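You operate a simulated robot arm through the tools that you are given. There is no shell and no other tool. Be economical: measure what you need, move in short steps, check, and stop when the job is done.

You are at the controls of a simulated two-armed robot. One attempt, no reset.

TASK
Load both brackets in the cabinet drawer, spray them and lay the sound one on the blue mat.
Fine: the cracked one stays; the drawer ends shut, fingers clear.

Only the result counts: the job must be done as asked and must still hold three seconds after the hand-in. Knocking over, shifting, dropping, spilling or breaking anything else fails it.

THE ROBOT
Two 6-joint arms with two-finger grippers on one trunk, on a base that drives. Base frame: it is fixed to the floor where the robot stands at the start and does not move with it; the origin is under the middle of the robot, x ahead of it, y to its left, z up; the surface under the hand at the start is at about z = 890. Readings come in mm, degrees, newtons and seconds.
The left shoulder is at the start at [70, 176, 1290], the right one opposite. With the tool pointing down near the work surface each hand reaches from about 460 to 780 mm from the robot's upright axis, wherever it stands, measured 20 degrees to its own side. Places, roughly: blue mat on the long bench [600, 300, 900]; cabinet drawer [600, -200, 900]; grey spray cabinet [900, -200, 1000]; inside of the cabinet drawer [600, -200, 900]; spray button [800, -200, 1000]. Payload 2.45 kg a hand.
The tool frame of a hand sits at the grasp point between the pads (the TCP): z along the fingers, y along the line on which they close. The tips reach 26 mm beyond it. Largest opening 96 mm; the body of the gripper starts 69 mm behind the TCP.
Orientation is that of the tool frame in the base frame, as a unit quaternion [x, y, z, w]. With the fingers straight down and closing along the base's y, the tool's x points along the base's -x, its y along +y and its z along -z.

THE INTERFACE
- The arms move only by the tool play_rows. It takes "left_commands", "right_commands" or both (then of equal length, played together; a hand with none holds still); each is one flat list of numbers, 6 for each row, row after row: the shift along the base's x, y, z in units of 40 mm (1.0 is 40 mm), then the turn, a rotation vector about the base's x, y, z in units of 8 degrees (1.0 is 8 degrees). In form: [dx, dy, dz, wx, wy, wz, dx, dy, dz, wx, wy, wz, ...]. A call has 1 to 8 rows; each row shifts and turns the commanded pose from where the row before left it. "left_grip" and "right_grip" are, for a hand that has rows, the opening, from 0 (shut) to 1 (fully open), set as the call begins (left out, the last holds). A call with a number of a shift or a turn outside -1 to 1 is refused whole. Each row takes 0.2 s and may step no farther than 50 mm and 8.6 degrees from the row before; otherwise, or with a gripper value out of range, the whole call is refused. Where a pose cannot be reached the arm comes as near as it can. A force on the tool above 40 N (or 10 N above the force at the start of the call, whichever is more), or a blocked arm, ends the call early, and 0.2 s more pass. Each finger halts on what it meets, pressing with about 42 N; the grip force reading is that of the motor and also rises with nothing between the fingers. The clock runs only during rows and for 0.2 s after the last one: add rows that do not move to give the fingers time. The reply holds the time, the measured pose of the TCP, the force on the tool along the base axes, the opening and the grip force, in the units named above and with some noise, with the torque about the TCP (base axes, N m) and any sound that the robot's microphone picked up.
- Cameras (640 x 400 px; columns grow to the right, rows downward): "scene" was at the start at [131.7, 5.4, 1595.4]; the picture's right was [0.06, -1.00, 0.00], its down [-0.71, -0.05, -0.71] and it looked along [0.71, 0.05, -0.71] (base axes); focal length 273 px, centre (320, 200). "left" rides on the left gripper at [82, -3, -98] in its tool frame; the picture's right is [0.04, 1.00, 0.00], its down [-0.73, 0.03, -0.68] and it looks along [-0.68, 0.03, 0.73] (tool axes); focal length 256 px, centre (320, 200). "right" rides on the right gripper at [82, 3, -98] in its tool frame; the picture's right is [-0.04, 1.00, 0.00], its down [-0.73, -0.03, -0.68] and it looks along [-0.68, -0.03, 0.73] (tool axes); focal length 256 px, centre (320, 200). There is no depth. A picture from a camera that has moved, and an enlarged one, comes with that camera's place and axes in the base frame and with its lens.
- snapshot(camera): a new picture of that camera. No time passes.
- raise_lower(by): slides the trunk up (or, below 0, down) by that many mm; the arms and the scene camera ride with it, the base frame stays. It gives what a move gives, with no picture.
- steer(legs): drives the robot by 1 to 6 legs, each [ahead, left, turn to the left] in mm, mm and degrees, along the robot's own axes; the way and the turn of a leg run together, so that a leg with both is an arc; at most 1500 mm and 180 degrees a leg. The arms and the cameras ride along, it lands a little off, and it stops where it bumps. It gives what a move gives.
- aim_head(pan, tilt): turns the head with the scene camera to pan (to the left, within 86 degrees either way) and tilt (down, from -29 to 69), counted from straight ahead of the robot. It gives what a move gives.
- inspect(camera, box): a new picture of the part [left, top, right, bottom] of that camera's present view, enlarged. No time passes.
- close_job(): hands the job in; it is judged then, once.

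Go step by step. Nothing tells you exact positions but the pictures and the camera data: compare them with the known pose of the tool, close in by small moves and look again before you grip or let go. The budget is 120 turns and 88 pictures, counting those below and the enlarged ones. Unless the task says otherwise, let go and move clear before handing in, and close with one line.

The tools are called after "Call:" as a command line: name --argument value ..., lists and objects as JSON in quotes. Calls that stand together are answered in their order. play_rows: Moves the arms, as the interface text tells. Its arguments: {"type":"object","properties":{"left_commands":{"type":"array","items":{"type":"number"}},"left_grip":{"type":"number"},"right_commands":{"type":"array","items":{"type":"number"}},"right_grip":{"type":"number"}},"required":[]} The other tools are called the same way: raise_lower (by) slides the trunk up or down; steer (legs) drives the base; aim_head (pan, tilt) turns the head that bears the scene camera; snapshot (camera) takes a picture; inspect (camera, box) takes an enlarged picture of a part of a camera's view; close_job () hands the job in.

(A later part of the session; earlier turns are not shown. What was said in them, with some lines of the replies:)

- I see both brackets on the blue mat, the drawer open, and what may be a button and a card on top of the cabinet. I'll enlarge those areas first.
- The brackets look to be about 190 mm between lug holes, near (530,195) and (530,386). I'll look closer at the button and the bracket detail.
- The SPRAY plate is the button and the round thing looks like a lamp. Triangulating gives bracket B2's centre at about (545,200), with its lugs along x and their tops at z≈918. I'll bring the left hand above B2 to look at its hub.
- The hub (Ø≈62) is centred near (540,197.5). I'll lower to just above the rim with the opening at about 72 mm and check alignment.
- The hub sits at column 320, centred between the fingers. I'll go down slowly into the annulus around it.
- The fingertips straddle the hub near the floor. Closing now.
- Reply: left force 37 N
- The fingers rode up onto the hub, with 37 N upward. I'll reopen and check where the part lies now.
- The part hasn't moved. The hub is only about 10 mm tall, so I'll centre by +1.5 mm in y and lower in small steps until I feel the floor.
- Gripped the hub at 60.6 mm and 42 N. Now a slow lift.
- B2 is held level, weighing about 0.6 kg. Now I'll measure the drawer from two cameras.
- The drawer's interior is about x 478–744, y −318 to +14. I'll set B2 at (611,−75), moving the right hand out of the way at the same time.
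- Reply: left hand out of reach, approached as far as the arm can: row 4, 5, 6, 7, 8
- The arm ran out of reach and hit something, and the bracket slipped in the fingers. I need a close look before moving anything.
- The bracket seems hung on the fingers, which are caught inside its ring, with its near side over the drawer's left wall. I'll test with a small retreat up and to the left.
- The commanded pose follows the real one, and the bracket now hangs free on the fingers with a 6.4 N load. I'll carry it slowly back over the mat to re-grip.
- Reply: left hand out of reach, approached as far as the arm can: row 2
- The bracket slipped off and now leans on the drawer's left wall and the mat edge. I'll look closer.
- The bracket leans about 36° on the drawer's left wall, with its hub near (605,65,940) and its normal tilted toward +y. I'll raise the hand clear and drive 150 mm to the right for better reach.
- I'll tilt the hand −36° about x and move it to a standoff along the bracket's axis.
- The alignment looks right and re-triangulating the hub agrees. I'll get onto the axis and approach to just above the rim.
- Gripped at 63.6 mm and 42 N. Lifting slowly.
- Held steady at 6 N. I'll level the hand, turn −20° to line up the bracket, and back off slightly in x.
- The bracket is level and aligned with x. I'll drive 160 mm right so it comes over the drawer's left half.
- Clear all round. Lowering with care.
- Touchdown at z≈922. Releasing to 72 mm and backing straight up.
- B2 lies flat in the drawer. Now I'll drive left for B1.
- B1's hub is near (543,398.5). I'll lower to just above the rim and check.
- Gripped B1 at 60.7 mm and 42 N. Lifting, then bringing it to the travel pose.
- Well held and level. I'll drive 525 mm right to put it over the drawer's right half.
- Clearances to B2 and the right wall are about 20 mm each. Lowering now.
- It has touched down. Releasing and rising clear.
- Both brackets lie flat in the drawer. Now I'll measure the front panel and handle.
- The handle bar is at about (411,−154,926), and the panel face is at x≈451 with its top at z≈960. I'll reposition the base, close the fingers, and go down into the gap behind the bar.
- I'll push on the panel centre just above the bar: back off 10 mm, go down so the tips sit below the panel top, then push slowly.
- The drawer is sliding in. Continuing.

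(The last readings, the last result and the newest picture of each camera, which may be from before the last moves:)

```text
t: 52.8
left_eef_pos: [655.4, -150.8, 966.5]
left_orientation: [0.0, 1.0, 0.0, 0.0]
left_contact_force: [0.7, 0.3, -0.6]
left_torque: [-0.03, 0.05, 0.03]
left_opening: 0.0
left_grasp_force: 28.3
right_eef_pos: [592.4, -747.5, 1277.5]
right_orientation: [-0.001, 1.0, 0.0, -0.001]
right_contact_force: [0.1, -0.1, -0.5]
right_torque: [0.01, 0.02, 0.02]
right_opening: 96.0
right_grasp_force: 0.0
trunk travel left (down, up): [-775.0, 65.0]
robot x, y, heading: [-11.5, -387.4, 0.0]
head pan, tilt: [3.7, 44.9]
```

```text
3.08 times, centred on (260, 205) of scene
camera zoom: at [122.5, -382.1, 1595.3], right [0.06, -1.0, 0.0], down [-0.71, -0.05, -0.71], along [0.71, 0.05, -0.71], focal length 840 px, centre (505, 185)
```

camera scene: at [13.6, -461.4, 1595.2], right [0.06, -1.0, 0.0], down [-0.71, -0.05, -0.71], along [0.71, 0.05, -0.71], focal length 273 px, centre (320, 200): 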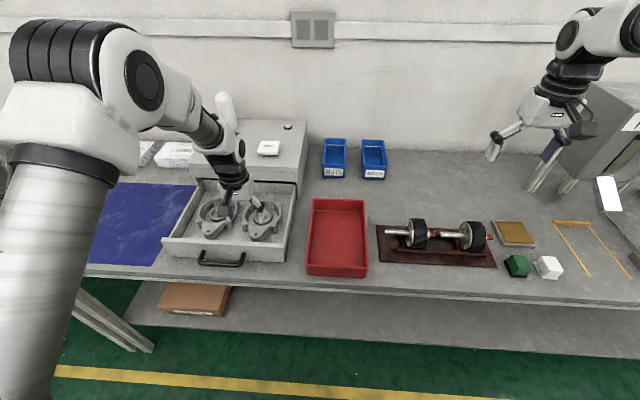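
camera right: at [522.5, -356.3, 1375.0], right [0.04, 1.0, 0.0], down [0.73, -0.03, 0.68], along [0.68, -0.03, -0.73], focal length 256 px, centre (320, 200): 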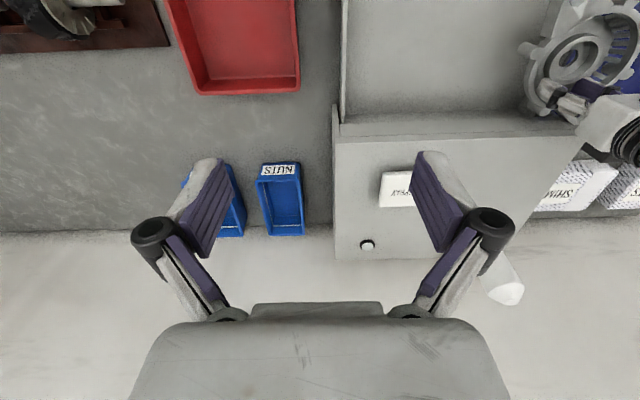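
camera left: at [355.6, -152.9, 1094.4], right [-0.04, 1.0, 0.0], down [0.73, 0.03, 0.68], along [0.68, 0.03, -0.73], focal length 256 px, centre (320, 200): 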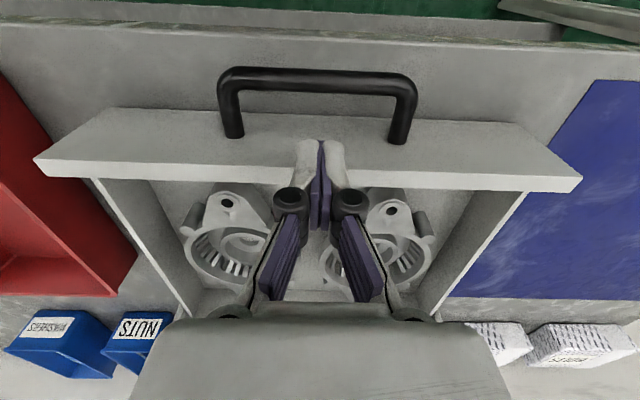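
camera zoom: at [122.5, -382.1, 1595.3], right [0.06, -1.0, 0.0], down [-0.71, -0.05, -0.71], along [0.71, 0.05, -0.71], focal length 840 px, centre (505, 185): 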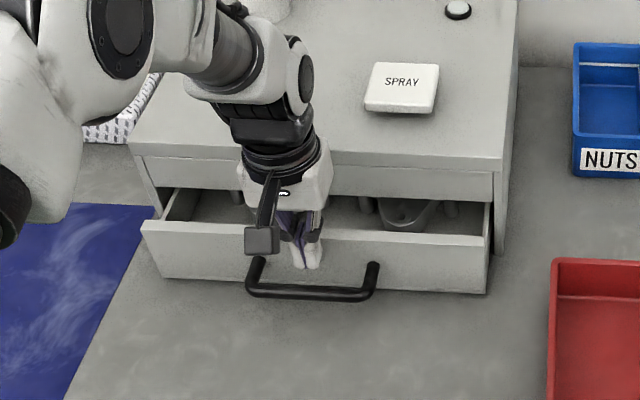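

Call:
play_rows --left_commands '[0.3, 0, 0, 0, 0, 0, 0.3, 0, 0, 0, 0, 0, 0.25, 0, 0, 0, 0, 0, 0.25, 0, 0, 0, 0, 0, 0.2, 0, 0, 0, 0, 0, 0.2, 0, 0, 0, 0, 0, 0.2, 0, 0, 0, 0, 0, 0.2, 0, 0, 0, 0, 0]'

Call:
inspect --camera "scene" --box '[180, 140, 340, 270]'

```text
t: 54.2
left_eef_pos: [703.8, -150.1, 963.8]
left_orientation: [0.0, 1.0, 0.0, -0.012]
left_contact_force: [-29.4, -0.8, 10.1]
left_torque: [-0.24, -0.04, -0.04]
left_opening: 5.9
left_grasp_force: 28.4
right_eef_pos: [588.6, -747.1, 1278.5]
right_orientation: [-0.001, 1.0, 0.0, 0.001]
right_contact_force: [0.5, 0.4, -0.7]
right_torque: [0.04, 0.03, -0.03]
right_opening: 95.7
right_grasp_force: 0.0
trunk travel left (down, up): [-775.0, 65.0]
robot x, y, heading: [-6.4, -388.0, 0.0]
head pan, tilt: [3.7, 44.9]
stopped in row 7 (left hand): the force on the tool passed its limit at 46 N (the readings are from after the stop); the commanded pose is now the measured one
```

```text
3.08 times, centred on (260, 205) of scene
camera zoom: at [117.1, -382.7, 1596.0], right [0.07, -1.0, 0.0], down [-0.7, -0.05, -0.71], along [0.71, 0.05, -0.7], focal length 840 px, centre (505, 185)
```

zoom: 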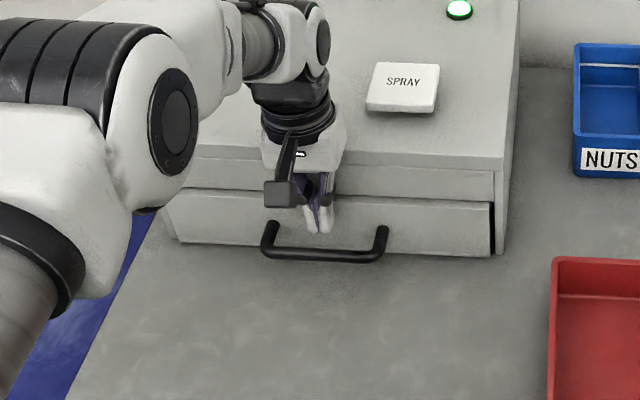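

The lamp went green, so the drawer is shut. The SPRAY plate's top is near (805,−227,1054), so I'll back off, rise, and tilt the hand forward toward it.

Call:
play_rows --left_commands '[-0.4, 0, 0, 0, 0, 0, 0, 0, 1, 0, 0, 0, 0, 0, 1, 0, 0, 0, 0, 0, 1, 0, 0, 0, 0, 0, 1, 0, 0, 0]'

Call:
play_rows --left_commands '[0.51, -0.385, 0, 0, -0.875, 0, 0.51, -0.385, 0, 0, -0.875, 0, 0.51, -0.385, 0, 0, -0.875, 0, 0.51, -0.385, 0, 0, -0.875, 0, 0.51, -0.385, 0, 0, -0.875, 0]'

Call:
inspect --camera "scene" --box '[180, 100, 340, 230]'

Call:
snapshot --camera "left"

```text
t: 55.4
left_eef_pos: [691.4, -150.1, 1125.5]
left_orientation: [0.0, 1.0, 0.0, -0.008]
left_contact_force: [-0.1, 0.3, 0.6]
left_torque: [0.0, 0.0, 0.01]
left_opening: 0.0
left_grasp_force: 28.5
right_eef_pos: [590.3, -748.1, 1277.2]
right_orientation: [0.0, 1.0, 0.0, 0.001]
right_contact_force: [-0.4, 0.2, -0.2]
right_torque: [-0.01, -0.04, -0.02]
right_opening: 95.8
right_grasp_force: 0.0
trunk travel left (down, up): [-775.0, 65.0]
robot x, y, heading: [-8.5, -387.2, 0.1]
head pan, tilt: [3.7, 44.9]
```

```text
t: 56.6
left_eef_pos: [795.8, -227.8, 1123.1]
left_orientation: [-0.002, 0.956, 0.001, 0.293]
left_contact_force: [-0.2, -1.0, 0.2]
left_torque: [-0.03, -0.01, 0.03]
left_opening: 0.1
left_grasp_force: 28.6
right_eef_pos: [591.7, -749.0, 1276.8]
right_orientation: [-0.001, 1.0, 0.0, 0.0]
right_contact_force: [0.3, 0.0, 0.2]
right_torque: [0.03, 0.04, 0.04]
right_opening: 96.0
right_grasp_force: 0.0
trunk travel left (down, up): [-775.0, 65.0]
robot x, y, heading: [-10.3, -388.1, -0.1]
head pan, tilt: [3.7, 44.9]
```

```text
3.08 times, centred on (260, 165) of scene
camera zoom: at [121.6, -383.2, 1595.4], right [0.07, -1.0, 0.0], down [-0.71, -0.05, -0.71], along [0.71, 0.05, -0.71], focal length 840 px, centre (505, 308)
```

zoom: 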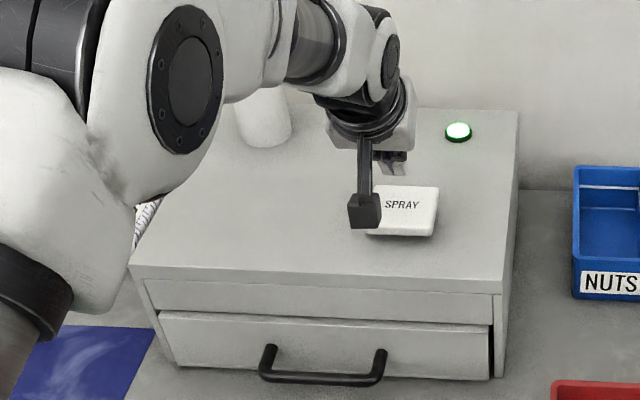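

```text
23 pictures are left
camera left: at [673.7, -231.6, 1158.7], right [-0.03, 1.0, -0.02], down [0.23, 0.03, 0.97], along [0.97, 0.03, -0.23], focal length 256 px, centre (320, 200)
```

left: 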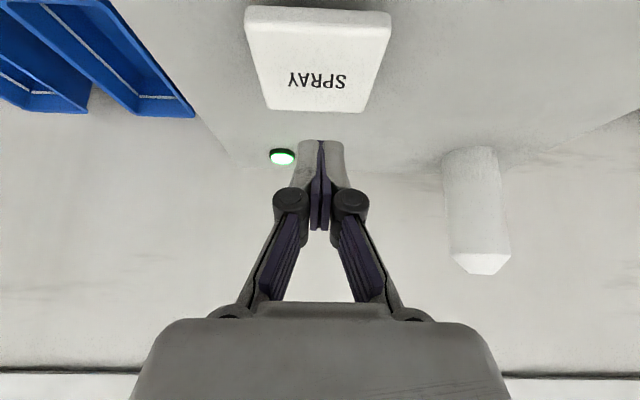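

The tip is over the plate. I'll go down and press gently.

Call:
play_rows --left_commands '[-0.28, -0.05, -0.5, 0, 0, 0, 0, 0, -0.35, 0, 0, 0, 0, 0, -0.2, 0, 0, 0]'

Call:
play_rows --left_commands '[0, 0, -0.1, 0, 0, 0, 0, 0, -0.1, 0, 0, 0, 0, 0, -0.1, 0, 0, 0]'

Call:
inspect --camera "scene" --box '[230, 110, 310, 175]'

```text
t: 57.4
left_eef_pos: [784.0, -230.4, 1082.7]
left_orientation: [0.0, 0.956, -0.001, 0.294]
left_contact_force: [1.2, -0.2, 1.1]
left_torque: [-0.01, -0.04, 0.0]
left_opening: 5.8
left_grasp_force: 28.5
right_eef_pos: [592.6, -748.3, 1277.0]
right_orientation: [-0.001, 1.0, 0.0, 0.0]
right_contact_force: [0.4, -0.3, 0.1]
right_torque: [0.01, 0.0, 0.01]
right_opening: 95.8
right_grasp_force: 0.0
trunk travel left (down, up): [-775.0, 65.0]
robot x, y, heading: [-9.7, -388.3, 0.1]
head pan, tilt: [3.7, 44.9]
```

```text
t: 58.2
left_eef_pos: [783.9, -230.0, 1071.3]
left_orientation: [0.0, 0.955, 0.001, 0.295]
left_contact_force: [1.3, -0.5, 8.9]
left_torque: [-0.02, -0.06, 0.02]
left_opening: 5.6
left_grasp_force: 28.5
right_eef_pos: [590.9, -748.2, 1277.7]
right_orientation: [-0.001, 1.0, 0.0, 0.002]
right_contact_force: [0.3, -0.7, 0.8]
right_torque: [0.0, 0.01, -0.01]
right_opening: 95.7
right_grasp_force: 0.0
trunk travel left (down, up): [-775.0, 65.0]
robot x, y, heading: [-14.0, -390.5, -0.0]
head pan, tilt: [3.7, 44.9]
heard: click
```

```text
6.15 times, centred on (270, 142) of scene
camera zoom: at [119.8, -382.6, 1595.6], right [0.07, -1.0, 0.0], down [-0.7, -0.05, -0.71], along [0.71, 0.05, -0.71], focal length 1680 px, centre (628, 554)
```

zoom: 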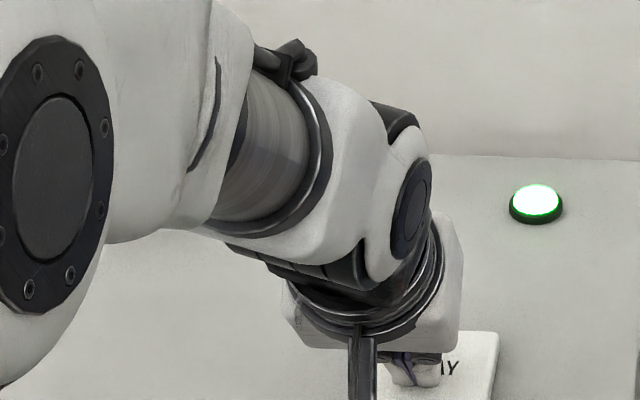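

A click was heard. I'll lift off and wait to hear whether the spray finishes.

Call:
play_rows --left_commands '[0, 0, 0.4, 0, 0, 0, 0, 0, 0.7, 0, 0, 0, 0, 0, 0.4, 0, 0, 0, 0, 0, 0, 0, 0, 0, 0, 0, 0, 0, 0, 0, 0, 0, 0, 0, 0, 0, 0, 0, 0, 0, 0, 0, 0, 0, 0, 0, 0, 0]'

Call:
inspect --camera "scene" --box '[180, 100, 340, 230]'

```text
t: 60.0
left_eef_pos: [783.2, -230.6, 1129.7]
left_orientation: [0.0, 0.956, 0.0, 0.293]
left_contact_force: [0.0, 0.4, -0.1]
left_torque: [0.04, 0.03, 0.01]
left_opening: 0.0
left_grasp_force: 28.6
right_eef_pos: [590.6, -748.4, 1278.1]
right_orientation: [0.0, 1.0, 0.0, 0.0]
right_contact_force: [0.2, -0.7, 0.1]
right_torque: [0.01, -0.02, 0.0]
right_opening: 96.1
right_grasp_force: 0.1
trunk travel left (down, up): [-775.0, 65.0]
robot x, y, heading: [-11.6, -388.6, 0.0]
head pan, tilt: [3.7, 44.9]
```

```text
3.08 times, centred on (260, 165) of scene
camera zoom: at [121.1, -382.3, 1595.4], right [0.07, -1.0, 0.0], down [-0.71, -0.05, -0.71], along [0.71, 0.05, -0.71], focal length 840 px, centre (505, 308)
```

zoom: 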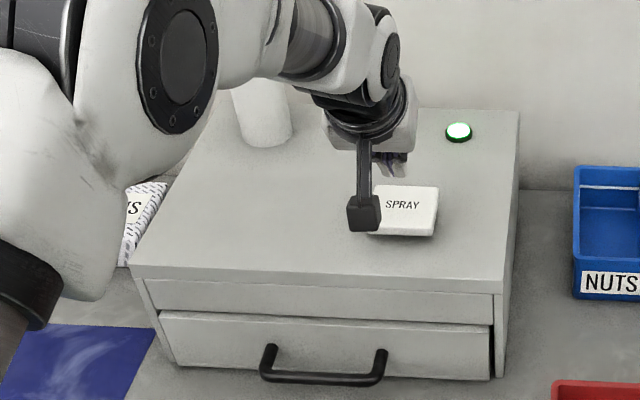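

I'll return the hand to vertical over the handle (bar near (675,−154,926)), then yaw it −90° to grip the bar along x.

Call:
play_rows --left_commands '[-0.535, 0.38, 0, 0, 0.86, 0, -0.535, 0.38, 0, 0, 0.86, 0, -0.535, 0.38, 0, 0, 0.86, 0, -0.535, 0.38, 0, 0, 0.86, 0, -0.535, 0.38, 0, 0, 0.83, 0]'

Call:
play_rows --left_commands '[0, 0, 0, 0, 0, -0.95, 0, 0, 0, 0, 0, -0.95, 0, 0, 0, 0, 0, -0.95, 0, 0, 0, 0, 0, -0.95, 0, 0, 0, 0, 0, -0.95, 0, 0, 0, 0, 0, -0.95]' --left_grip 0.5

Call:
play_rows --left_commands '[0, 0, 0, 0, 0, -0.95, 0, 0, 0, 0, 0, -0.95, 0, 0, 0, 0, 0, -0.95, 0, 0, 0, 0, 0, -0.95, 0, 0, 0, 0, 0, -0.95, 0, 0, 0, 0, 0, -0.8]'

```text
t: 61.2
left_eef_pos: [675.4, -152.1, 1128.5]
left_orientation: [0.0, 1.0, -0.002, -0.002]
left_contact_force: [0.7, 0.8, 0.3]
left_torque: [-0.02, -0.03, 0.0]
left_opening: 0.3
left_grasp_force: 28.7
right_eef_pos: [591.6, -746.9, 1276.8]
right_orientation: [-0.001, 1.0, 0.0, 0.0]
right_contact_force: [0.3, -0.1, -0.4]
right_torque: [-0.01, 0.01, 0.01]
right_opening: 95.9
right_grasp_force: 0.1
trunk travel left (down, up): [-775.0, 65.0]
robot x, y, heading: [-11.2, -390.2, 0.0]
head pan, tilt: [3.7, 44.9]
```

```text
t: 62.6
left_eef_pos: [676.8, -153.3, 1129.0]
left_orientation: [0.388, 0.922, 0.0, -0.001]
left_contact_force: [-0.1, 0.0, 0.1]
left_torque: [0.0, -0.01, 0.02]
left_opening: 48.1
left_grasp_force: 0.2
right_eef_pos: [591.6, -747.6, 1276.9]
right_orientation: [-0.001, 1.0, -0.001, 0.0]
right_contact_force: [-0.7, -0.5, -0.5]
right_torque: [0.0, -0.04, -0.02]
right_opening: 96.0
right_grasp_force: 0.1
trunk travel left (down, up): [-775.0, 65.0]
robot x, y, heading: [-12.1, -387.6, 0.1]
head pan, tilt: [3.7, 44.9]
```

```text
t: 64.0
left_eef_pos: [677.5, -151.8, 1129.1]
left_orientation: [0.708, 0.707, 0.0, 0.0]
left_contact_force: [0.0, 0.6, -0.1]
left_torque: [0.01, -0.02, 0.01]
left_opening: 48.0
left_grasp_force: 0.1
right_eef_pos: [591.8, -748.3, 1276.9]
right_orientation: [-0.001, 1.0, 0.0, 0.0]
right_contact_force: [-0.2, 0.3, -0.3]
right_torque: [0.02, -0.03, 0.02]
right_opening: 95.8
right_grasp_force: 0.1
trunk travel left (down, up): [-775.0, 65.0]
robot x, y, heading: [-11.2, -387.1, -0.2]
head pan, tilt: [3.7, 44.9]
```

Call:
play_rows --left_commands '[-0.16, 0, -0.8, 0, 0, 0, 0, 0, -0.8, 0, 0, 0, 0, 0, -0.8, 0, 0, 0, 0, 0, -0.8, 0, 0, 0]' --left_grip 0.38

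Call:
snapshot --camera "left"

Call:
inspect --camera "scene" --box '[200, 160, 320, 250]'

```text
t: 65.0
left_eef_pos: [672.0, -154.1, 999.2]
left_orientation: [0.707, 0.707, 0.0, -0.001]
left_contact_force: [0.3, -0.5, 0.0]
left_torque: [0.0, 0.02, -0.01]
left_opening: 36.6
left_grasp_force: 0.1
right_eef_pos: [592.7, -746.9, 1276.4]
right_orientation: [-0.001, 1.0, 0.0, 0.001]
right_contact_force: [-0.1, -0.5, -0.9]
right_torque: [-0.01, 0.04, 0.04]
right_opening: 96.2
right_grasp_force: 0.1
trunk travel left (down, up): [-775.0, 65.0]
robot x, y, heading: [-9.9, -388.7, 0.0]
head pan, tilt: [3.7, 44.9]
```

```text
20 pictures are left
camera left: at [669.2, -72.1, 1098.4], right [1.0, 0.04, 0.0], down [0.03, -0.73, 0.68], along [0.03, -0.68, -0.74], focal length 256 px, centre (320, 200)
```

left: 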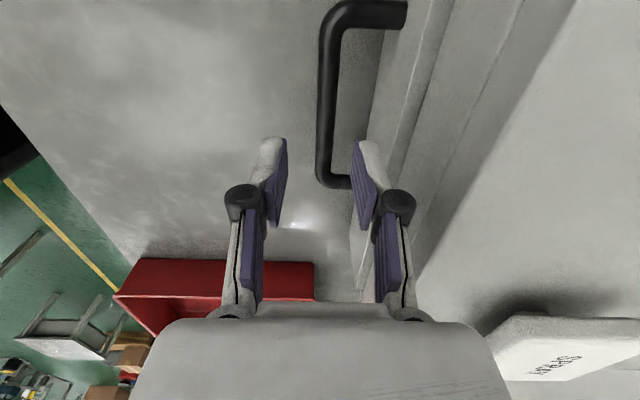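

```text
4.44 times, centred on (260, 205) of scene
camera zoom: at [122.4, -381.8, 1595.3], right [0.07, -1.0, 0.0], down [-0.71, -0.05, -0.71], along [0.71, 0.05, -0.71], focal length 1213 px, centre (587, 178)
```

zoom: 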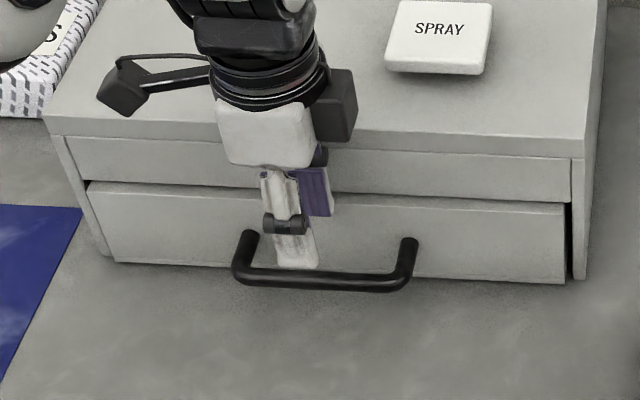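

The bar at x≈676 lies between the fingers and the gap is clear. Lowering and gripping it.

Call:
play_rows --left_commands '[0, 0, -0.5, 0, 0, 0, 0, 0, -0.5, 0, 0, 0, 0, 0, -0.5, 0, 0, 0]'

Call:
play_rows --left_commands '[0, 0, 0, 0, 0, 0, 0, 0, 0, 0, 0, 0]' --left_grip 0

```text
t: 65.8
left_eef_pos: [671.2, -152.6, 940.1]
left_orientation: [0.707, 0.707, 0.002, -0.001]
left_contact_force: [0.0, 0.1, -0.2]
left_torque: [0.04, 0.01, 0.04]
left_opening: 36.5
left_grasp_force: 0.0
right_eef_pos: [592.3, -748.5, 1276.7]
right_orientation: [0.0, 1.0, 0.0, 0.0]
right_contact_force: [0.2, -0.6, 0.3]
right_torque: [-0.02, -0.01, 0.0]
right_opening: 96.0
right_grasp_force: 0.0
trunk travel left (down, up): [-775.0, 65.0]
robot x, y, heading: [-7.9, -393.6, 0.2]
head pan, tilt: [3.7, 44.9]
```

```text
t: 66.4
left_eef_pos: [671.7, -153.7, 940.9]
left_orientation: [0.706, 0.708, 0.001, -0.001]
left_contact_force: [1.9, 1.0, 5.2]
left_torque: [-0.21, -0.06, 0.68]
left_opening: 13.4
left_grasp_force: 40.1
right_eef_pos: [592.3, -748.4, 1277.4]
right_orientation: [-0.001, 1.0, 0.0, 0.0]
right_contact_force: [0.7, -0.1, -0.4]
right_torque: [0.04, -0.03, 0.01]
right_opening: 96.0
right_grasp_force: 0.0
trunk travel left (down, up): [-775.0, 65.0]
robot x, y, heading: [-12.3, -387.0, -0.0]
head pan, tilt: [3.7, 44.9]
```

The bar is gripped. Pulling the drawer open gently.

Call:
play_rows --left_commands '[-0.1, 0, 0, 0, 0, 0, -0.2, 0, 0, 0, 0, 0, -0.3, 0, 0, 0, 0, 0, -0.4, 0, 0, 0, 0, 0, -0.4, 0, 0, 0, 0, 0, -0.4, 0, 0, 0, 0, 0, -0.4, 0, 0, 0, 0, 0, -0.4, 0, 0, 0, 0, 0]'

Call:
play_rows --left_commands '[-0.4, 0, 0, 0, 0, 0, -0.4, 0, 0, 0, 0, 0, -0.4, 0, 0, 0, 0, 0, -0.4, 0, 0, 0, 0, 0, -0.4, 0, 0, 0, 0, 0, -0.4, 0, 0, 0, 0, 0, -0.4, 0, 0, 0, 0, 0, -0.4, 0, 0, 0, 0, 0]'

```text
t: 68.2
left_eef_pos: [565.5, -154.0, 941.6]
left_orientation: [0.707, 0.707, 0.001, -0.001]
left_contact_force: [0.1, 1.5, 9.2]
left_torque: [0.29, -0.01, 0.7]
left_opening: 13.1
left_grasp_force: 40.3
right_eef_pos: [590.2, -748.0, 1278.6]
right_orientation: [-0.002, 1.0, -0.001, 0.001]
right_contact_force: [0.5, 1.2, 0.0]
right_torque: [0.02, -0.03, 0.02]
right_opening: 96.0
right_grasp_force: 0.0
trunk travel left (down, up): [-775.0, 65.0]
robot x, y, heading: [-9.5, -390.1, 0.3]
head pan, tilt: [3.7, 44.9]
```

```text
t: 70.0
left_eef_pos: [436.8, -152.9, 940.0]
left_orientation: [0.706, 0.708, 0.0, -0.002]
left_contact_force: [1.0, -2.6, 3.2]
left_torque: [-0.59, -0.02, 0.8]
left_opening: 13.4
left_grasp_force: 40.0
right_eef_pos: [590.6, -747.6, 1276.6]
right_orientation: [0.001, 1.0, 0.0, 0.0]
right_contact_force: [0.7, -0.3, 0.8]
right_torque: [0.0, 0.01, 0.01]
right_opening: 95.9
right_grasp_force: 0.0
trunk travel left (down, up): [-775.0, 65.0]
robot x, y, heading: [-4.6, -390.2, -0.1]
head pan, tilt: [3.7, 44.9]
```

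Call:
play_rows --left_commands '[-0.25, 0, 0, 0, 0, 0, -0.2, 0, 0, 0, 0, 0, -0.1, 0, 0, 0, 0, 0]'

Call:
inspect --camera "scene" --box '[190, 170, 340, 300]'

```text
t: 70.8
left_eef_pos: [428.2, -153.9, 941.4]
left_orientation: [0.707, 0.708, -0.001, -0.001]
left_contact_force: [1.4, 7.0, 6.4]
left_torque: [-1.05, -0.07, 0.65]
left_opening: 13.4
left_grasp_force: 39.7
left hand out of reach, approached as far as the arm can: row 1, 2
right_eef_pos: [591.2, -747.5, 1277.0]
right_orientation: [-0.001, 1.0, 0.001, 0.0]
right_contact_force: [-1.3, 0.1, 0.9]
right_torque: [0.01, -0.01, 0.0]
right_opening: 96.0
right_grasp_force: 0.0
trunk travel left (down, up): [-775.0, 65.0]
robot x, y, heading: [-9.8, -390.4, -0.0]
head pan, tilt: [3.7, 44.9]
```

```text
3.08 times, centred on (265, 235) of scene
camera zoom: at [120.8, -381.0, 1595.4], right [0.07, -1.0, 0.0], down [-0.7, -0.05, -0.71], along [0.71, 0.05, -0.71], focal length 840 px, centre (489, 92)
```

zoom: 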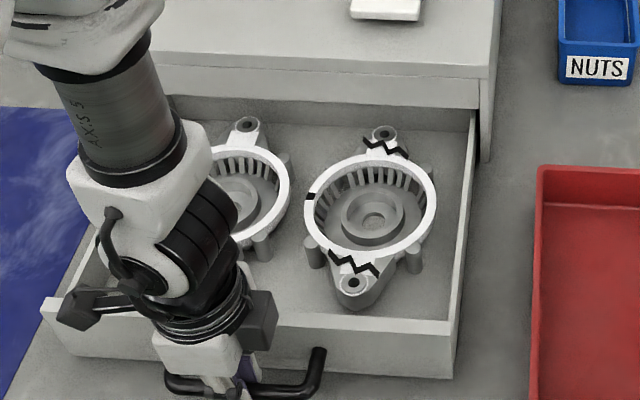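

The right bracket (B1) shows clear dark cracks. I'll release the handle and rise, then check B2.

Call:
play_rows --left_commands '[0, 0, 0, 0, 0, 0, 0, 0, 0, 0, 0, 0]' --left_grip 0.36

Call:
play_rows --left_commands '[0, 0, 0.5, 0, 0, 0, 0, 0, 0.8, 0, 0, 0, 0.5, 0, 0.8, 0, 0, 0, 0.8, 0, 0.8, 0, 0, 0, 0.8, 0, 0.2, 0, 0, 0.95, 0.8, 0, 0, 0, 0, 0.95, 0.8, 0, 0, 0, 0, 0.95, 0.4, 0, 0, 0, 0, 0.95]'

Call:
play_rows --left_commands '[0, 0, 0, 0, 0, 0.95, 0, 0, 0, 0, 0, 0.95, 0, 0, 0, 0, 0, 0.95, 0, 0, 0, 0, 0, 0.95, 0, 0, 0, 0, 0, 0.95, 0, 0, 0, 0, 0, 0.95, 0, 0, 0, 0, 0, 0.95, 0, 0, 0, 0, 0, 0.8]' --left_grip 0.75

Call:
inspect --camera "scene" --box '[180, 170, 340, 300]'

Call:
snapshot --camera "left"

```text
t: 71.4
left_eef_pos: [428.3, -154.3, 941.9]
left_orientation: [0.707, 0.707, -0.001, -0.001]
left_contact_force: [0.4, -0.7, 0.6]
left_torque: [0.01, -0.02, 0.01]
left_opening: 34.5
left_grasp_force: 0.0
right_eef_pos: [591.3, -748.2, 1277.6]
right_orientation: [-0.001, 1.0, 0.001, -0.001]
right_contact_force: [-0.2, 1.1, 1.0]
right_torque: [-0.01, 0.02, 0.03]
right_opening: 96.2
right_grasp_force: 0.0
trunk travel left (down, up): [-775.0, 65.0]
robot x, y, heading: [-9.7, -385.5, 0.1]
head pan, tilt: [3.7, 44.9]
```

```text
t: 73.2
left_eef_pos: [591.0, -154.6, 1064.9]
left_orientation: [0.496, 0.868, 0.001, -0.001]
left_contact_force: [0.0, -0.8, 0.8]
left_torque: [0.02, -0.01, -0.01]
left_opening: 34.7
left_grasp_force: 0.2
right_eef_pos: [592.3, -748.2, 1276.9]
right_orientation: [-0.002, 1.0, 0.0, -0.001]
right_contact_force: [-0.2, -0.1, -0.2]
right_torque: [0.03, 0.0, -0.01]
right_opening: 96.1
right_grasp_force: 0.0
trunk travel left (down, up): [-775.0, 65.0]
robot x, y, heading: [-11.8, -389.2, -0.1]
head pan, tilt: [3.7, 44.9]
```

```text
t: 75.0
left_eef_pos: [593.0, -154.2, 1065.0]
left_orientation: [-0.002, 1.0, 0.0, -0.001]
left_contact_force: [0.0, 0.2, -0.4]
left_torque: [-0.02, 0.02, 0.03]
left_opening: 72.1
left_grasp_force: 0.0
right_eef_pos: [591.0, -747.0, 1276.7]
right_orientation: [0.0, 1.0, 0.0, 0.0]
right_contact_force: [-0.4, 0.6, 0.4]
right_torque: [-0.02, 0.01, 0.01]
right_opening: 95.9
right_grasp_force: 0.2
trunk travel left (down, up): [-775.0, 65.0]
robot x, y, heading: [-10.6, -386.8, -0.1]
head pan, tilt: [3.7, 44.9]
```

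```text
3.08 times, centred on (260, 235) of scene
camera zoom: at [121.2, -382.2, 1595.4], right [0.07, -1.0, 0.0], down [-0.71, -0.05, -0.71], along [0.71, 0.05, -0.71], focal length 840 px, centre (505, 92)
```

zoom: 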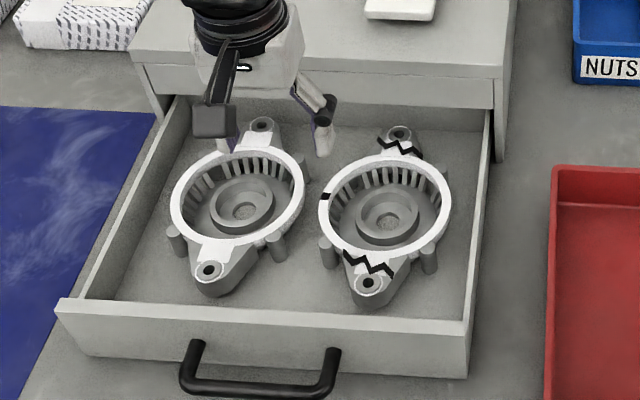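

```text
16 pictures are left
camera left: at [511.4, -157.2, 1163.7], right [-0.04, 1.0, 0.0], down [0.73, 0.03, 0.68], along [0.68, 0.03, -0.74], focal length 256 px, centre (320, 200)
```

left: 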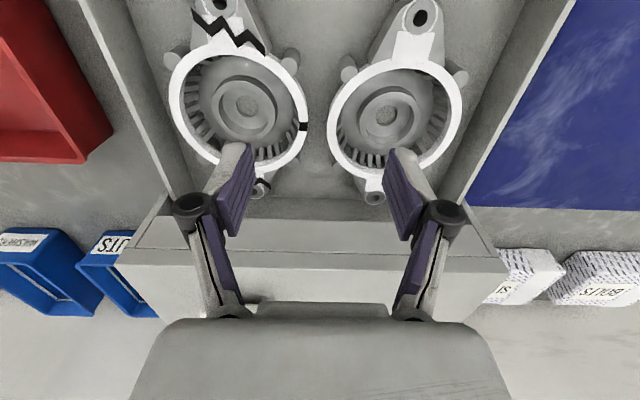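

B2 shows no cracks, so it is the sound one. Its hub is near (621,−82), and I'll move above it.

Call:
play_rows --left_commands '[0.23, 0.6, -0.4, 0, 0, 0, 0.23, 0.6, -0.8, 0, 0, 0, 0.23, 0.6, -0.9, 0, 0, 0]'

Call:
snapshot --camera "left"

```text
t: 75.8
left_eef_pos: [620.6, -80.8, 979.3]
left_orientation: [0.001, 1.0, 0.0, -0.002]
left_contact_force: [-0.2, 0.0, -0.3]
left_torque: [-0.02, 0.0, 0.01]
left_opening: 72.0
left_grasp_force: 0.0
right_eef_pos: [591.9, -747.7, 1276.4]
right_orientation: [-0.001, 1.0, -0.001, -0.001]
right_contact_force: [0.5, 0.5, 0.5]
right_torque: [-0.02, 0.03, 0.0]
right_opening: 95.8
right_grasp_force: 0.1
trunk travel left (down, up): [-775.0, 65.0]
robot x, y, heading: [-11.3, -388.0, 0.2]
head pan, tilt: [3.7, 44.9]
```

```text
15 pictures are left
camera left: at [539.6, -83.8, 1078.3], right [-0.04, 1.0, 0.0], down [0.74, 0.03, 0.68], along [0.68, 0.03, -0.74], focal length 256 px, centre (320, 200)
```

left: 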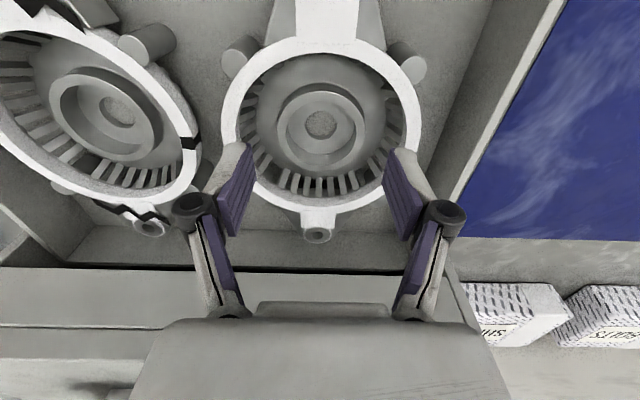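

Call:
play_rows --left_commands '[0.13, 0, -0.4, 0, 0, 0, 0, 0, -0.4, 0, 0, 0, 0, 0, -0.4, 0, 0, 0]'

Call:
inspect --camera "left" --box '[180, 60, 460, 280]'

```text
t: 76.6
left_eef_pos: [624.4, -81.2, 934.0]
left_orientation: [0.0, 1.0, 0.0, -0.002]
left_contact_force: [0.2, 0.2, -0.7]
left_torque: [-0.02, 0.01, 0.0]
left_opening: 72.3
left_grasp_force: 0.1
right_eef_pos: [591.9, -748.5, 1276.2]
right_orientation: [-0.001, 1.0, 0.0, 0.0]
right_contact_force: [-0.5, 0.0, 0.5]
right_torque: [-0.02, 0.0, 0.02]
right_opening: 96.1
right_grasp_force: 0.0
trunk travel left (down, up): [-775.0, 65.0]
robot x, y, heading: [-5.5, -385.2, 0.2]
head pan, tilt: [3.7, 44.9]
```

```text
1.82 times, centred on (320, 170) of left
camera zoom: at [543.7, -85.2, 1031.6], right [-0.04, 1.0, 0.0], down [0.73, 0.03, 0.68], along [0.68, 0.03, -0.74], focal length 465 px, centre (320, 254)
```

zoom: 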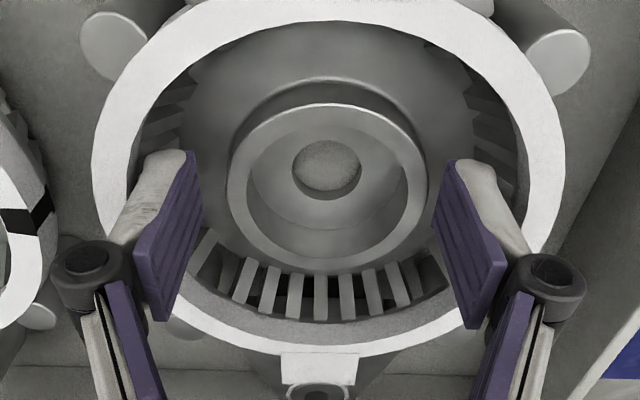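

Call:
play_rows --left_commands '[0, 0.065, -0.15, 0, 0, 0, 0, 0, -0.14, 0, 0, 0]'

Call:
play_rows --left_commands '[0, 0, 0, 0, 0, 0, 0, 0, 0, 0, 0, 0, 0, 0, 0, 0, 0, 0]' --left_grip 0.45

```text
t: 77.2
left_eef_pos: [623.9, -79.7, 922.1]
left_orientation: [0.0, 1.0, 0.0, -0.001]
left_contact_force: [0.2, 0.3, 0.6]
left_torque: [0.0, 0.02, 0.03]
left_opening: 72.0
left_grasp_force: 0.0
right_eef_pos: [592.3, -747.4, 1276.2]
right_orientation: [-0.001, 1.0, 0.0, 0.0]
right_contact_force: [0.5, -0.4, -0.7]
right_torque: [-0.01, 0.0, 0.0]
right_opening: 96.1
right_grasp_force: 0.1
trunk travel left (down, up): [-775.0, 65.0]
robot x, y, heading: [-11.5, -383.6, 0.2]
head pan, tilt: [3.7, 44.9]
```

```text
t: 78.0
left_eef_pos: [624.8, -78.9, 923.0]
left_orientation: [0.0, 1.0, 0.0, -0.001]
left_contact_force: [0.7, -0.1, 2.5]
left_torque: [0.0, -0.16, 0.04]
left_opening: 60.5
left_grasp_force: 42.0
right_eef_pos: [591.4, -747.8, 1276.1]
right_orientation: [-0.001, 1.0, 0.0, 0.0]
right_contact_force: [-0.9, -0.1, 0.2]
right_torque: [-0.03, 0.0, 0.02]
right_opening: 95.9
right_grasp_force: 0.0
trunk travel left (down, up): [-775.0, 65.0]
robot x, y, heading: [-14.1, -388.7, 0.1]
head pan, tilt: [3.7, 44.9]
```

Gripped at 60.5 mm. I'll lift, easing toward −x first to keep the far lug clear of the cabinet front.

Call:
play_rows --left_commands '[0, 0, 0.2, 0, 0, 0, -0.25, 0, 0.1, 0, 0, 0, -0.25, 0, 0.3, 0, 0, 0, 0, 0, 0.6, 0, 0, 0, 0, 0, 0.8, 0, 0, 0, 0, 0, 0.8, 0, 0, 0, -0.3, 0, 0.2, 0, 0, 0]'

Call:
steer --legs '[[0, 310, 0]]'

Call:
snapshot --camera "scene"

```text
t: 79.6
left_eef_pos: [592.4, -79.3, 1041.8]
left_orientation: [0.001, 1.0, 0.0, -0.001]
left_contact_force: [0.6, 0.2, -6.7]
left_torque: [-0.03, 0.0, 0.01]
left_opening: 60.6
left_grasp_force: 42.0
right_eef_pos: [592.1, -747.2, 1275.9]
right_orientation: [-0.001, 1.0, 0.0, 0.0]
right_contact_force: [0.2, 0.2, 0.4]
right_torque: [-0.04, -0.04, -0.01]
right_opening: 95.9
right_grasp_force: 0.2
trunk travel left (down, up): [-775.0, 65.0]
robot x, y, heading: [-8.6, -385.5, -0.1]
head pan, tilt: [3.7, 44.9]
```

```text
t: 81.7
left_eef_pos: [592.0, 229.2, 1040.4]
left_orientation: [0.0, 1.0, 0.001, 0.0]
left_contact_force: [-0.5, 0.5, -6.5]
left_torque: [-0.01, 0.03, -0.03]
left_opening: 60.6
left_grasp_force: 41.9
right_eef_pos: [593.1, -439.3, 1276.7]
right_orientation: [-0.002, 1.0, 0.0, 0.0]
right_contact_force: [0.0, -0.1, 0.6]
right_torque: [0.03, 0.02, 0.02]
right_opening: 95.9
right_grasp_force: 0.0
trunk travel left (down, up): [-775.0, 65.0]
robot x, y, heading: [-12.7, -76.5, 0.2]
head pan, tilt: [3.7, 44.9]
```

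```text
13 pictures are left
camera scene: at [121.7, -74.7, 1595.3], right [0.07, -1.0, 0.0], down [-0.71, -0.05, -0.71], along [0.71, 0.05, -0.71], focal length 273 px, centre (320, 200)
```

scene: 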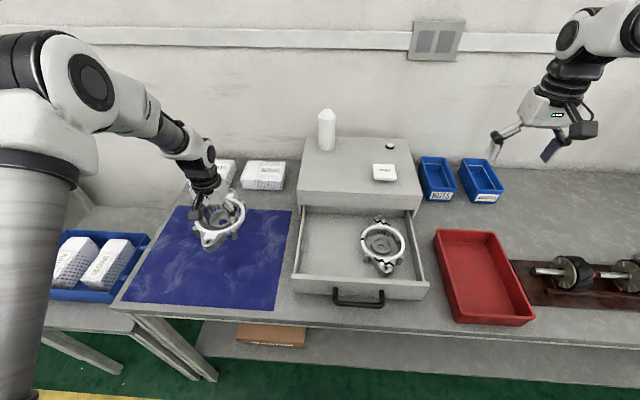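

It hangs over the mat. Shifting to the mat's middle and lowering.

Call:
play_rows --left_commands '[-0.3, 0.5, -0.4, 0, 0, 0, -0.3, 0.5, -0.6, 0, 0, 0, 0, 0, -0.7, 0, 0, 0, 0, 0, -0.7, 0, 0, 0, 0, 0, -0.5, 0, 0, 0]'

Call:
play_rows --left_commands '[0, 0, -0.1, 0, 0, 0, 0, 0, -0.07, 0, 0, 0]'

Call:
play_rows --left_commands '[0, 0, -0.05, 0, 0, 0]'

```text
t: 82.9
left_eef_pos: [568.2, 272.6, 922.8]
left_orientation: [-0.001, 1.0, -0.001, -0.001]
left_contact_force: [-0.2, 0.5, -6.2]
left_torque: [0.0, 0.01, 0.01]
left_opening: 60.5
left_grasp_force: 42.1
right_eef_pos: [592.8, -436.5, 1277.3]
right_orientation: [-0.001, 1.0, 0.001, 0.0]
right_contact_force: [0.7, 0.3, 0.6]
right_torque: [-0.01, -0.04, 0.02]
right_opening: 96.0
right_grasp_force: 0.0
trunk travel left (down, up): [-775.0, 65.0]
robot x, y, heading: [-9.3, -78.9, 0.4]
head pan, tilt: [3.7, 44.9]
```

```text
t: 83.5
left_eef_pos: [568.2, 270.0, 916.8]
left_orientation: [-0.001, 1.0, -0.001, -0.002]
left_contact_force: [-0.4, 0.1, -5.7]
left_torque: [0.01, 0.06, 0.04]
left_opening: 60.4
left_grasp_force: 42.1
right_eef_pos: [592.1, -437.5, 1276.2]
right_orientation: [0.0, 1.0, 0.0, -0.001]
right_contact_force: [-0.5, -0.2, -0.1]
right_torque: [-0.01, -0.02, 0.02]
right_opening: 95.9
right_grasp_force: 0.1
trunk travel left (down, up): [-775.0, 65.0]
robot x, y, heading: [-13.0, -78.7, 0.3]
head pan, tilt: [3.7, 44.9]
```

```text
t: 83.9
left_eef_pos: [568.8, 270.5, 916.2]
left_orientation: [-0.001, 1.0, 0.0, -0.001]
left_contact_force: [0.8, 0.3, -5.7]
left_torque: [0.01, 0.01, 0.0]
left_opening: 60.6
left_grasp_force: 41.8
right_eef_pos: [591.7, -438.3, 1277.3]
right_orientation: [0.0, 1.0, 0.0, 0.0]
right_contact_force: [1.0, 0.0, 0.4]
right_torque: [0.0, -0.01, 0.03]
right_opening: 96.0
right_grasp_force: 0.2
trunk travel left (down, up): [-775.0, 65.0]
robot x, y, heading: [-8.8, -79.0, 0.5]
head pan, tilt: [3.7, 44.9]
```

Call:
play_rows --left_commands '[0, 0, -0.06, 0, 0, 0]'

Call:
play_rows --left_commands '[0, 0, -0.05, 0, 0, 0]'

Call:
play_rows --left_commands '[0, 0, -0.05, 0, 0, 0]'

```text
t: 84.3
left_eef_pos: [569.5, 270.7, 913.2]
left_orientation: [-0.001, 1.0, 0.0, -0.001]
left_contact_force: [0.4, -0.6, -6.0]
left_torque: [-0.02, 0.02, 0.05]
left_opening: 60.3
left_grasp_force: 42.7
right_eef_pos: [594.2, -438.8, 1277.5]
right_orientation: [0.0, 1.0, 0.0, 0.0]
right_contact_force: [0.1, 0.5, -0.6]
right_torque: [-0.04, 0.01, 0.04]
right_opening: 96.1
right_grasp_force: 0.1
trunk travel left (down, up): [-775.0, 65.0]
robot x, y, heading: [-11.2, -79.2, 0.2]
head pan, tilt: [3.7, 44.9]
```

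```text
t: 84.7
left_eef_pos: [568.6, 270.6, 912.4]
left_orientation: [-0.001, 1.0, 0.0, 0.0]
left_contact_force: [-0.6, 0.3, -4.1]
left_torque: [0.03, -0.09, -0.03]
left_opening: 60.5
left_grasp_force: 42.6
right_eef_pos: [591.9, -437.8, 1277.4]
right_orientation: [-0.001, 1.0, 0.0, -0.001]
right_contact_force: [-0.5, 0.2, 0.1]
right_torque: [0.03, -0.02, 0.02]
right_opening: 96.0
right_grasp_force: 0.0
trunk travel left (down, up): [-775.0, 65.0]
robot x, y, heading: [-11.3, -81.1, 0.0]
head pan, tilt: [3.7, 44.9]
```

```text
t: 85.1
left_eef_pos: [568.0, 269.9, 912.6]
left_orientation: [-0.001, 1.0, 0.0, 0.001]
left_contact_force: [2.4, 2.4, 11.7]
left_torque: [-0.13, 0.96, -0.07]
left_opening: 60.6
left_grasp_force: 41.9
right_eef_pos: [590.3, -437.4, 1277.9]
right_orientation: [-0.001, 1.0, 0.0, 0.001]
right_contact_force: [-0.1, 0.0, -0.5]
right_torque: [0.0, -0.02, 0.01]
right_opening: 96.0
right_grasp_force: 0.1
trunk travel left (down, up): [-775.0, 65.0]
robot x, y, heading: [-8.9, -75.6, -0.0]
head pan, tilt: [3.7, 44.9]
```

B2 is down on the mat. Releasing, rising, and heading back to the drawer.

Call:
play_rows --left_commands '[0, 0, 0, 0, 0, 0, 0, 0, 0, 0, 0, 0]' --left_grip 0.75

Call:
play_rows --left_commands '[0, 0, 0.3, 0, 0, 0, 0, 0, 0.5, 0, 0, 0, 0, 0, 0.9, 0, 0, 0, 0, 0, 1, 0, 0, 0, 0, 0, 0.9, 0, 0, 0]'

Call:
steer --legs '[[0, -310, 0]]'

Call:
play_rows --left_commands '[-0.6, -0.55, 0, 0, 0, 0, -0.6, -0.55, 0, 0, 0, 0, -0.6, -0.55, 0, 0, 0, 0, -0.6, -0.55, 0, 0, 0, 0, -0.6, -0.55, 0, 0, 0, 0]' --left_grip 0

Call:
snapshot --camera "scene"

```text
t: 85.7
left_eef_pos: [566.5, 270.0, 909.1]
left_orientation: [-0.001, 1.0, 0.0, -0.001]
left_contact_force: [-0.5, -0.6, 0.6]
left_torque: [0.02, 0.01, -0.02]
left_opening: 72.1
left_grasp_force: 0.1
right_eef_pos: [591.1, -438.2, 1277.9]
right_orientation: [-0.002, 1.0, 0.001, -0.001]
right_contact_force: [-0.5, -0.7, 0.2]
right_torque: [-0.01, -0.01, -0.02]
right_opening: 95.9
right_grasp_force: 0.0
trunk travel left (down, up): [-775.0, 65.0]
robot x, y, heading: [-13.2, -82.2, 0.1]
head pan, tilt: [3.7, 44.9]
```

```text
t: 86.9
left_eef_pos: [567.0, 270.0, 1052.8]
left_orientation: [-0.001, 1.0, 0.0, -0.001]
left_contact_force: [-0.4, 0.5, 0.6]
left_torque: [0.01, 0.01, 0.02]
left_opening: 72.0
left_grasp_force: 0.1
right_eef_pos: [590.8, -440.0, 1277.2]
right_orientation: [-0.001, 1.0, 0.001, 0.001]
right_contact_force: [0.2, -0.1, 0.5]
right_torque: [-0.02, 0.01, 0.02]
right_opening: 96.2
right_grasp_force: 0.0
trunk travel left (down, up): [-775.0, 65.0]
robot x, y, heading: [-10.4, -78.1, -0.1]
head pan, tilt: [3.7, 44.9]
```

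```text
t: 89.0
left_eef_pos: [568.1, -41.2, 1051.8]
left_orientation: [-0.002, 1.0, -0.001, -0.001]
left_contact_force: [-0.4, -0.4, 0.0]
left_torque: [-0.04, -0.02, -0.03]
left_opening: 72.1
left_grasp_force: 0.0
right_eef_pos: [592.9, -747.6, 1277.2]
right_orientation: [-0.001, 1.0, -0.001, 0.0]
right_contact_force: [0.2, 0.2, 0.2]
right_torque: [-0.01, -0.01, 0.01]
right_opening: 95.9
right_grasp_force: 0.1
trunk travel left (down, up): [-775.0, 65.0]
robot x, y, heading: [-8.2, -391.8, 0.0]
head pan, tilt: [3.7, 44.9]
```

```text
t: 90.2
left_eef_pos: [447.7, -152.8, 1054.4]
left_orientation: [-0.001, 1.0, 0.001, 0.0]
left_contact_force: [0.1, -0.7, 0.7]
left_torque: [0.0, 0.0, 0.03]
left_opening: 0.1
left_grasp_force: 28.6
right_eef_pos: [590.4, -750.8, 1276.1]
right_orientation: [-0.001, 1.0, 0.001, 0.001]
right_contact_force: [0.3, 0.1, -0.5]
right_torque: [-0.01, 0.02, 0.02]
right_opening: 95.7
right_grasp_force: 0.1
trunk travel left (down, up): [-775.0, 65.0]
robot x, y, heading: [-6.9, -392.5, -0.1]
head pan, tilt: [3.7, 44.9]
```

```text
12 pictures are left
camera scene: at [120.1, -387.3, 1595.5], right [0.07, -1.0, 0.0], down [-0.7, -0.05, -0.71], along [0.71, 0.05, -0.71], focal length 273 px, centre (320, 200)
```

scene: 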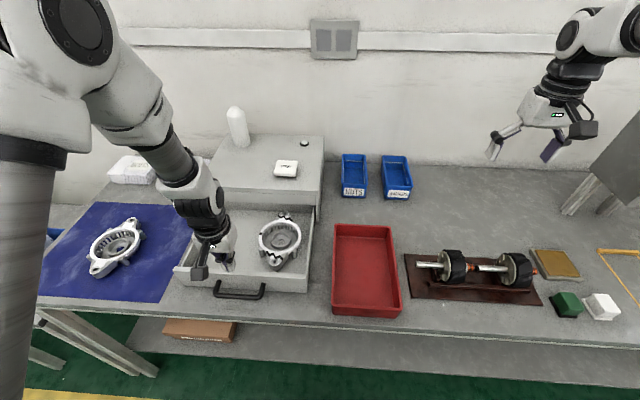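

The sound bracket lies on the mat. Now the same push to close the drawer.

Call:
play_rows --left_commands '[0, 0, -0.9, 0, 0, 0, 0, 0, -0.9, 0, 0, 0, 0, 0, -0.38, 0, 0, 0]'

Call:
inspect --camera "scene" --box '[160, 190, 330, 310]'

```text
t: 91.0
left_eef_pos: [448.7, -151.5, 965.8]
left_orientation: [-0.001, 1.0, 0.001, -0.001]
left_contact_force: [-0.4, -0.1, 1.1]
left_torque: [-0.03, 0.01, 0.0]
left_opening: 0.0
left_grasp_force: 28.6
right_eef_pos: [593.0, -750.3, 1276.3]
right_orientation: [-0.002, 1.0, 0.0, 0.0]
right_contact_force: [0.5, -0.4, 0.5]
right_torque: [0.0, -0.01, -0.03]
right_opening: 96.2
right_grasp_force: 0.0
trunk travel left (down, up): [-775.0, 65.0]
robot x, y, heading: [-10.0, -393.7, 0.0]
head pan, tilt: [3.7, 44.9]
```

```text
3.33 times, centred on (245, 250) of scene
camera zoom: at [121.0, -385.2, 1595.5], right [0.07, -1.0, 0.0], down [-0.7, -0.05, -0.71], along [0.71, 0.05, -0.71], focal length 910 px, centre (570, 33)
```

zoom: 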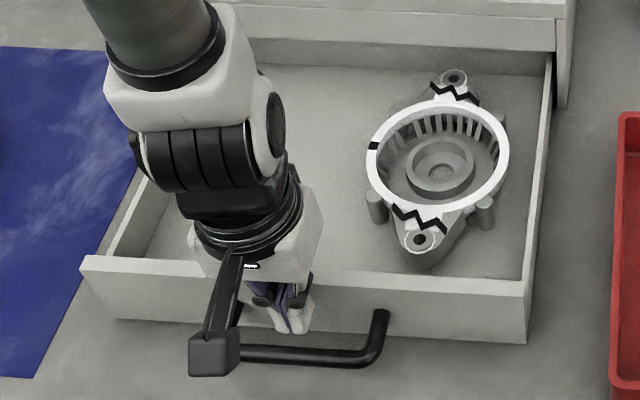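

Call:
play_rows --left_commands '[0.15, 0, 0, 0, 0, 0, 0.2, 0, 0, 0, 0, 0, 0.3, 0, 0, 0, 0, 0, 0.4, 0, 0, 0, 0, 0, 0.5, 0, 0, 0, 0, 0, 0.5, 0, 0, 0, 0, 0, 0.5, 0, 0, 0, 0, 0, 0.5, 0, 0, 0, 0, 0]'

Call:
play_rows --left_commands '[0.5, 0, 0, 0, 0, 0, 0.5, 0, 0, 0, 0, 0, 0.5, 0, 0, 0, 0, 0, 0.4, 0, 0, 0, 0, 0, 0.35, 0, 0, 0, 0, 0, 0.25, 0, 0, 0, 0, 0, 0.2, 0, 0, 0, 0, 0, 0.15, 0, 0, 0, 0, 0]'

Call:
play_rows --left_commands '[0.15, 0, 0, 0, 0, 0, 0.15, 0, 0, 0, 0, 0, 0.15, 0, 0, 0, 0, 0, 0.15, 0, 0, 0, 0, 0, 0.15, 0, 0, 0, 0, 0, 0.15, 0, 0, 0, 0, 0]'

Call:
inspect --camera "scene" --box '[180, 110, 340, 240]'

```text
t: 92.8
left_eef_pos: [571.9, -151.9, 966.7]
left_orientation: [-0.001, 1.0, 0.0, -0.001]
left_contact_force: [-1.8, -1.0, 1.3]
left_torque: [-0.02, 0.05, 0.0]
left_opening: 0.3
left_grasp_force: 28.1
right_eef_pos: [593.4, -750.2, 1276.7]
right_orientation: [-0.002, 1.0, 0.001, 0.0]
right_contact_force: [1.1, -0.4, -0.1]
right_torque: [-0.02, 0.02, -0.03]
right_opening: 96.3
right_grasp_force: 0.0
trunk travel left (down, up): [-775.0, 65.0]
robot x, y, heading: [-10.2, -389.3, 0.3]
head pan, tilt: [3.7, 44.9]
```

```text
t: 94.6
left_eef_pos: [684.8, -152.5, 965.4]
left_orientation: [-0.001, 1.0, -0.001, -0.001]
left_contact_force: [-1.0, 0.5, 0.4]
left_torque: [0.01, 0.03, -0.03]
left_opening: 6.4
left_grasp_force: 28.2
right_eef_pos: [592.7, -750.5, 1277.1]
right_orientation: [-0.001, 1.0, 0.0, 0.0]
right_contact_force: [-0.2, 0.0, 0.1]
right_torque: [-0.01, 0.0, 0.01]
right_opening: 96.1
right_grasp_force: 0.1
trunk travel left (down, up): [-775.0, 65.0]
robot x, y, heading: [-9.0, -394.5, 0.0]
head pan, tilt: [3.7, 44.9]
```

```text
t: 95.9
left_eef_pos: [703.6, -150.4, 962.3]
left_orientation: [-0.002, 1.0, 0.0, -0.013]
left_contact_force: [-26.2, 1.1, 8.0]
left_torque: [-0.29, -0.06, -0.07]
left_opening: 6.1
left_grasp_force: 27.7
right_eef_pos: [589.0, -748.7, 1279.0]
right_orientation: [-0.003, 1.0, 0.0, 0.002]
right_contact_force: [0.2, -0.4, 0.6]
right_torque: [-0.02, 0.05, -0.02]
right_opening: 95.6
right_grasp_force: 0.0
trunk travel left (down, up): [-775.0, 65.0]
robot x, y, heading: [-7.7, -389.8, 0.2]
head pan, tilt: [3.7, 44.9]
stopped in row 6 (left hand): the force on the tool passed its limit at 46 N (the readings are from after the stop); the commanded pose is now the measured one
```

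```text
3.08 times, centred on (260, 175) of scene
camera zoom: at [116.2, -385.9, 1596.1], right [0.07, -1.0, 0.0], down [-0.7, -0.05, -0.71], along [0.71, 0.05, -0.7], focal length 840 px, centre (505, 277)
```

zoom: 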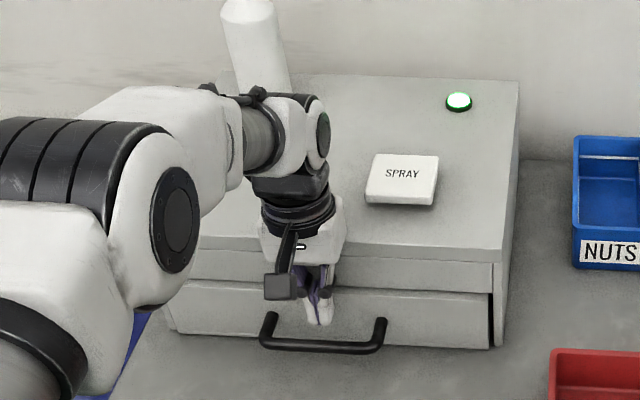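

The drawer is shut and the lamp is green. Backing the hand off and up, then a final check.

Call:
play_rows --left_commands '[-0.4, 0, 0, 0, 0, 0, -0.1, 0, 0.8, 0, 0, 0, -0.3, 0, 1, 0, 0, 0, -0.5, 0, 0.9, 0, 0, 0, -0.5, 0, 0.9, 0, 0, 0, -0.5, 0, 0.8, 0, 0, 0]'

Call:
snapshot --camera "scene"

Call:
inspect --camera "scene" --box '[30, 170, 330, 310]'

```text
t: 97.3
left_eef_pos: [614.9, -152.3, 1140.1]
left_orientation: [-0.001, 1.0, 0.0, -0.009]
left_contact_force: [-0.2, 0.2, 0.4]
left_torque: [-0.01, 0.01, 0.02]
left_opening: 0.1
left_grasp_force: 28.6
right_eef_pos: [590.5, -749.9, 1277.5]
right_orientation: [-0.002, 1.0, 0.0, 0.001]
right_contact_force: [-0.1, -0.1, 0.0]
right_torque: [-0.02, -0.03, 0.0]
right_opening: 95.9
right_grasp_force: 0.1
trunk travel left (down, up): [-775.0, 65.0]
robot x, y, heading: [-10.9, -393.2, 0.2]
head pan, tilt: [3.7, 44.9]
```

```text
9 pictures are left
camera scene: at [118.2, -385.8, 1595.5], right [0.07, -1.0, 0.0], down [-0.7, -0.05, -0.71], along [0.71, 0.05, -0.71], focal length 273 px, centre (320, 200)
```

scene: 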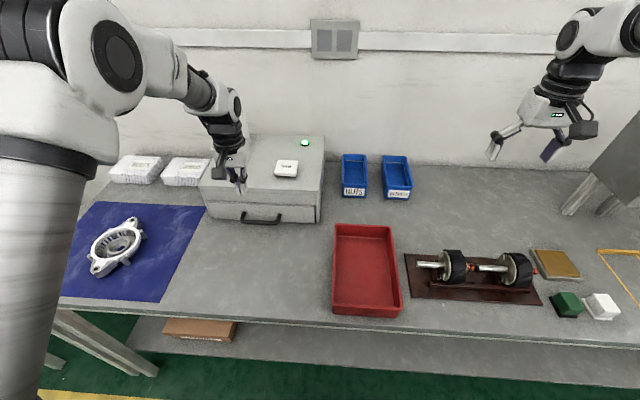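

```text
2.13 times, centred on (180, 240) of scene
camera zoom: at [118.2, -385.8, 1595.5], right [0.07, -1.0, 0.0], down [-0.7, -0.05, -0.71], along [0.71, 0.05, -0.71], focal length 582 px, centre (619, 115)
```

zoom: 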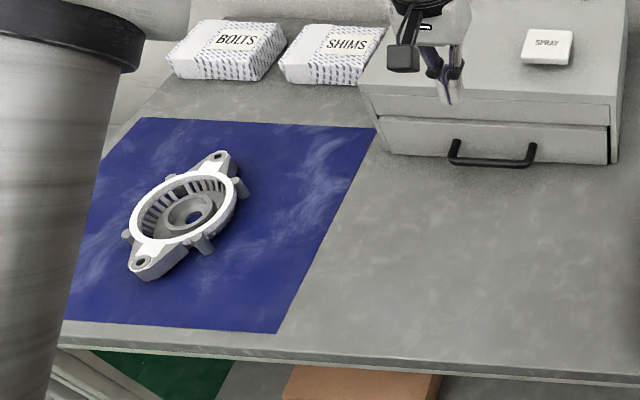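

The drawer is shut with the lamp green, the sound bracket lies on the mat, and the hands are clear, so I'm handing in.

Call:
close_job

```text
The job is handed in.
```

I loaded both brackets, shut the drawer, sprayed them, and laid the sound one on the blue mat. The cracked one is in the shut drawer and the hands are clear. On the way in, the sound bracket slipped off the fingers and came to rest leaning on the drawer wall. I picked it up again and saw no crack on it after the spray.
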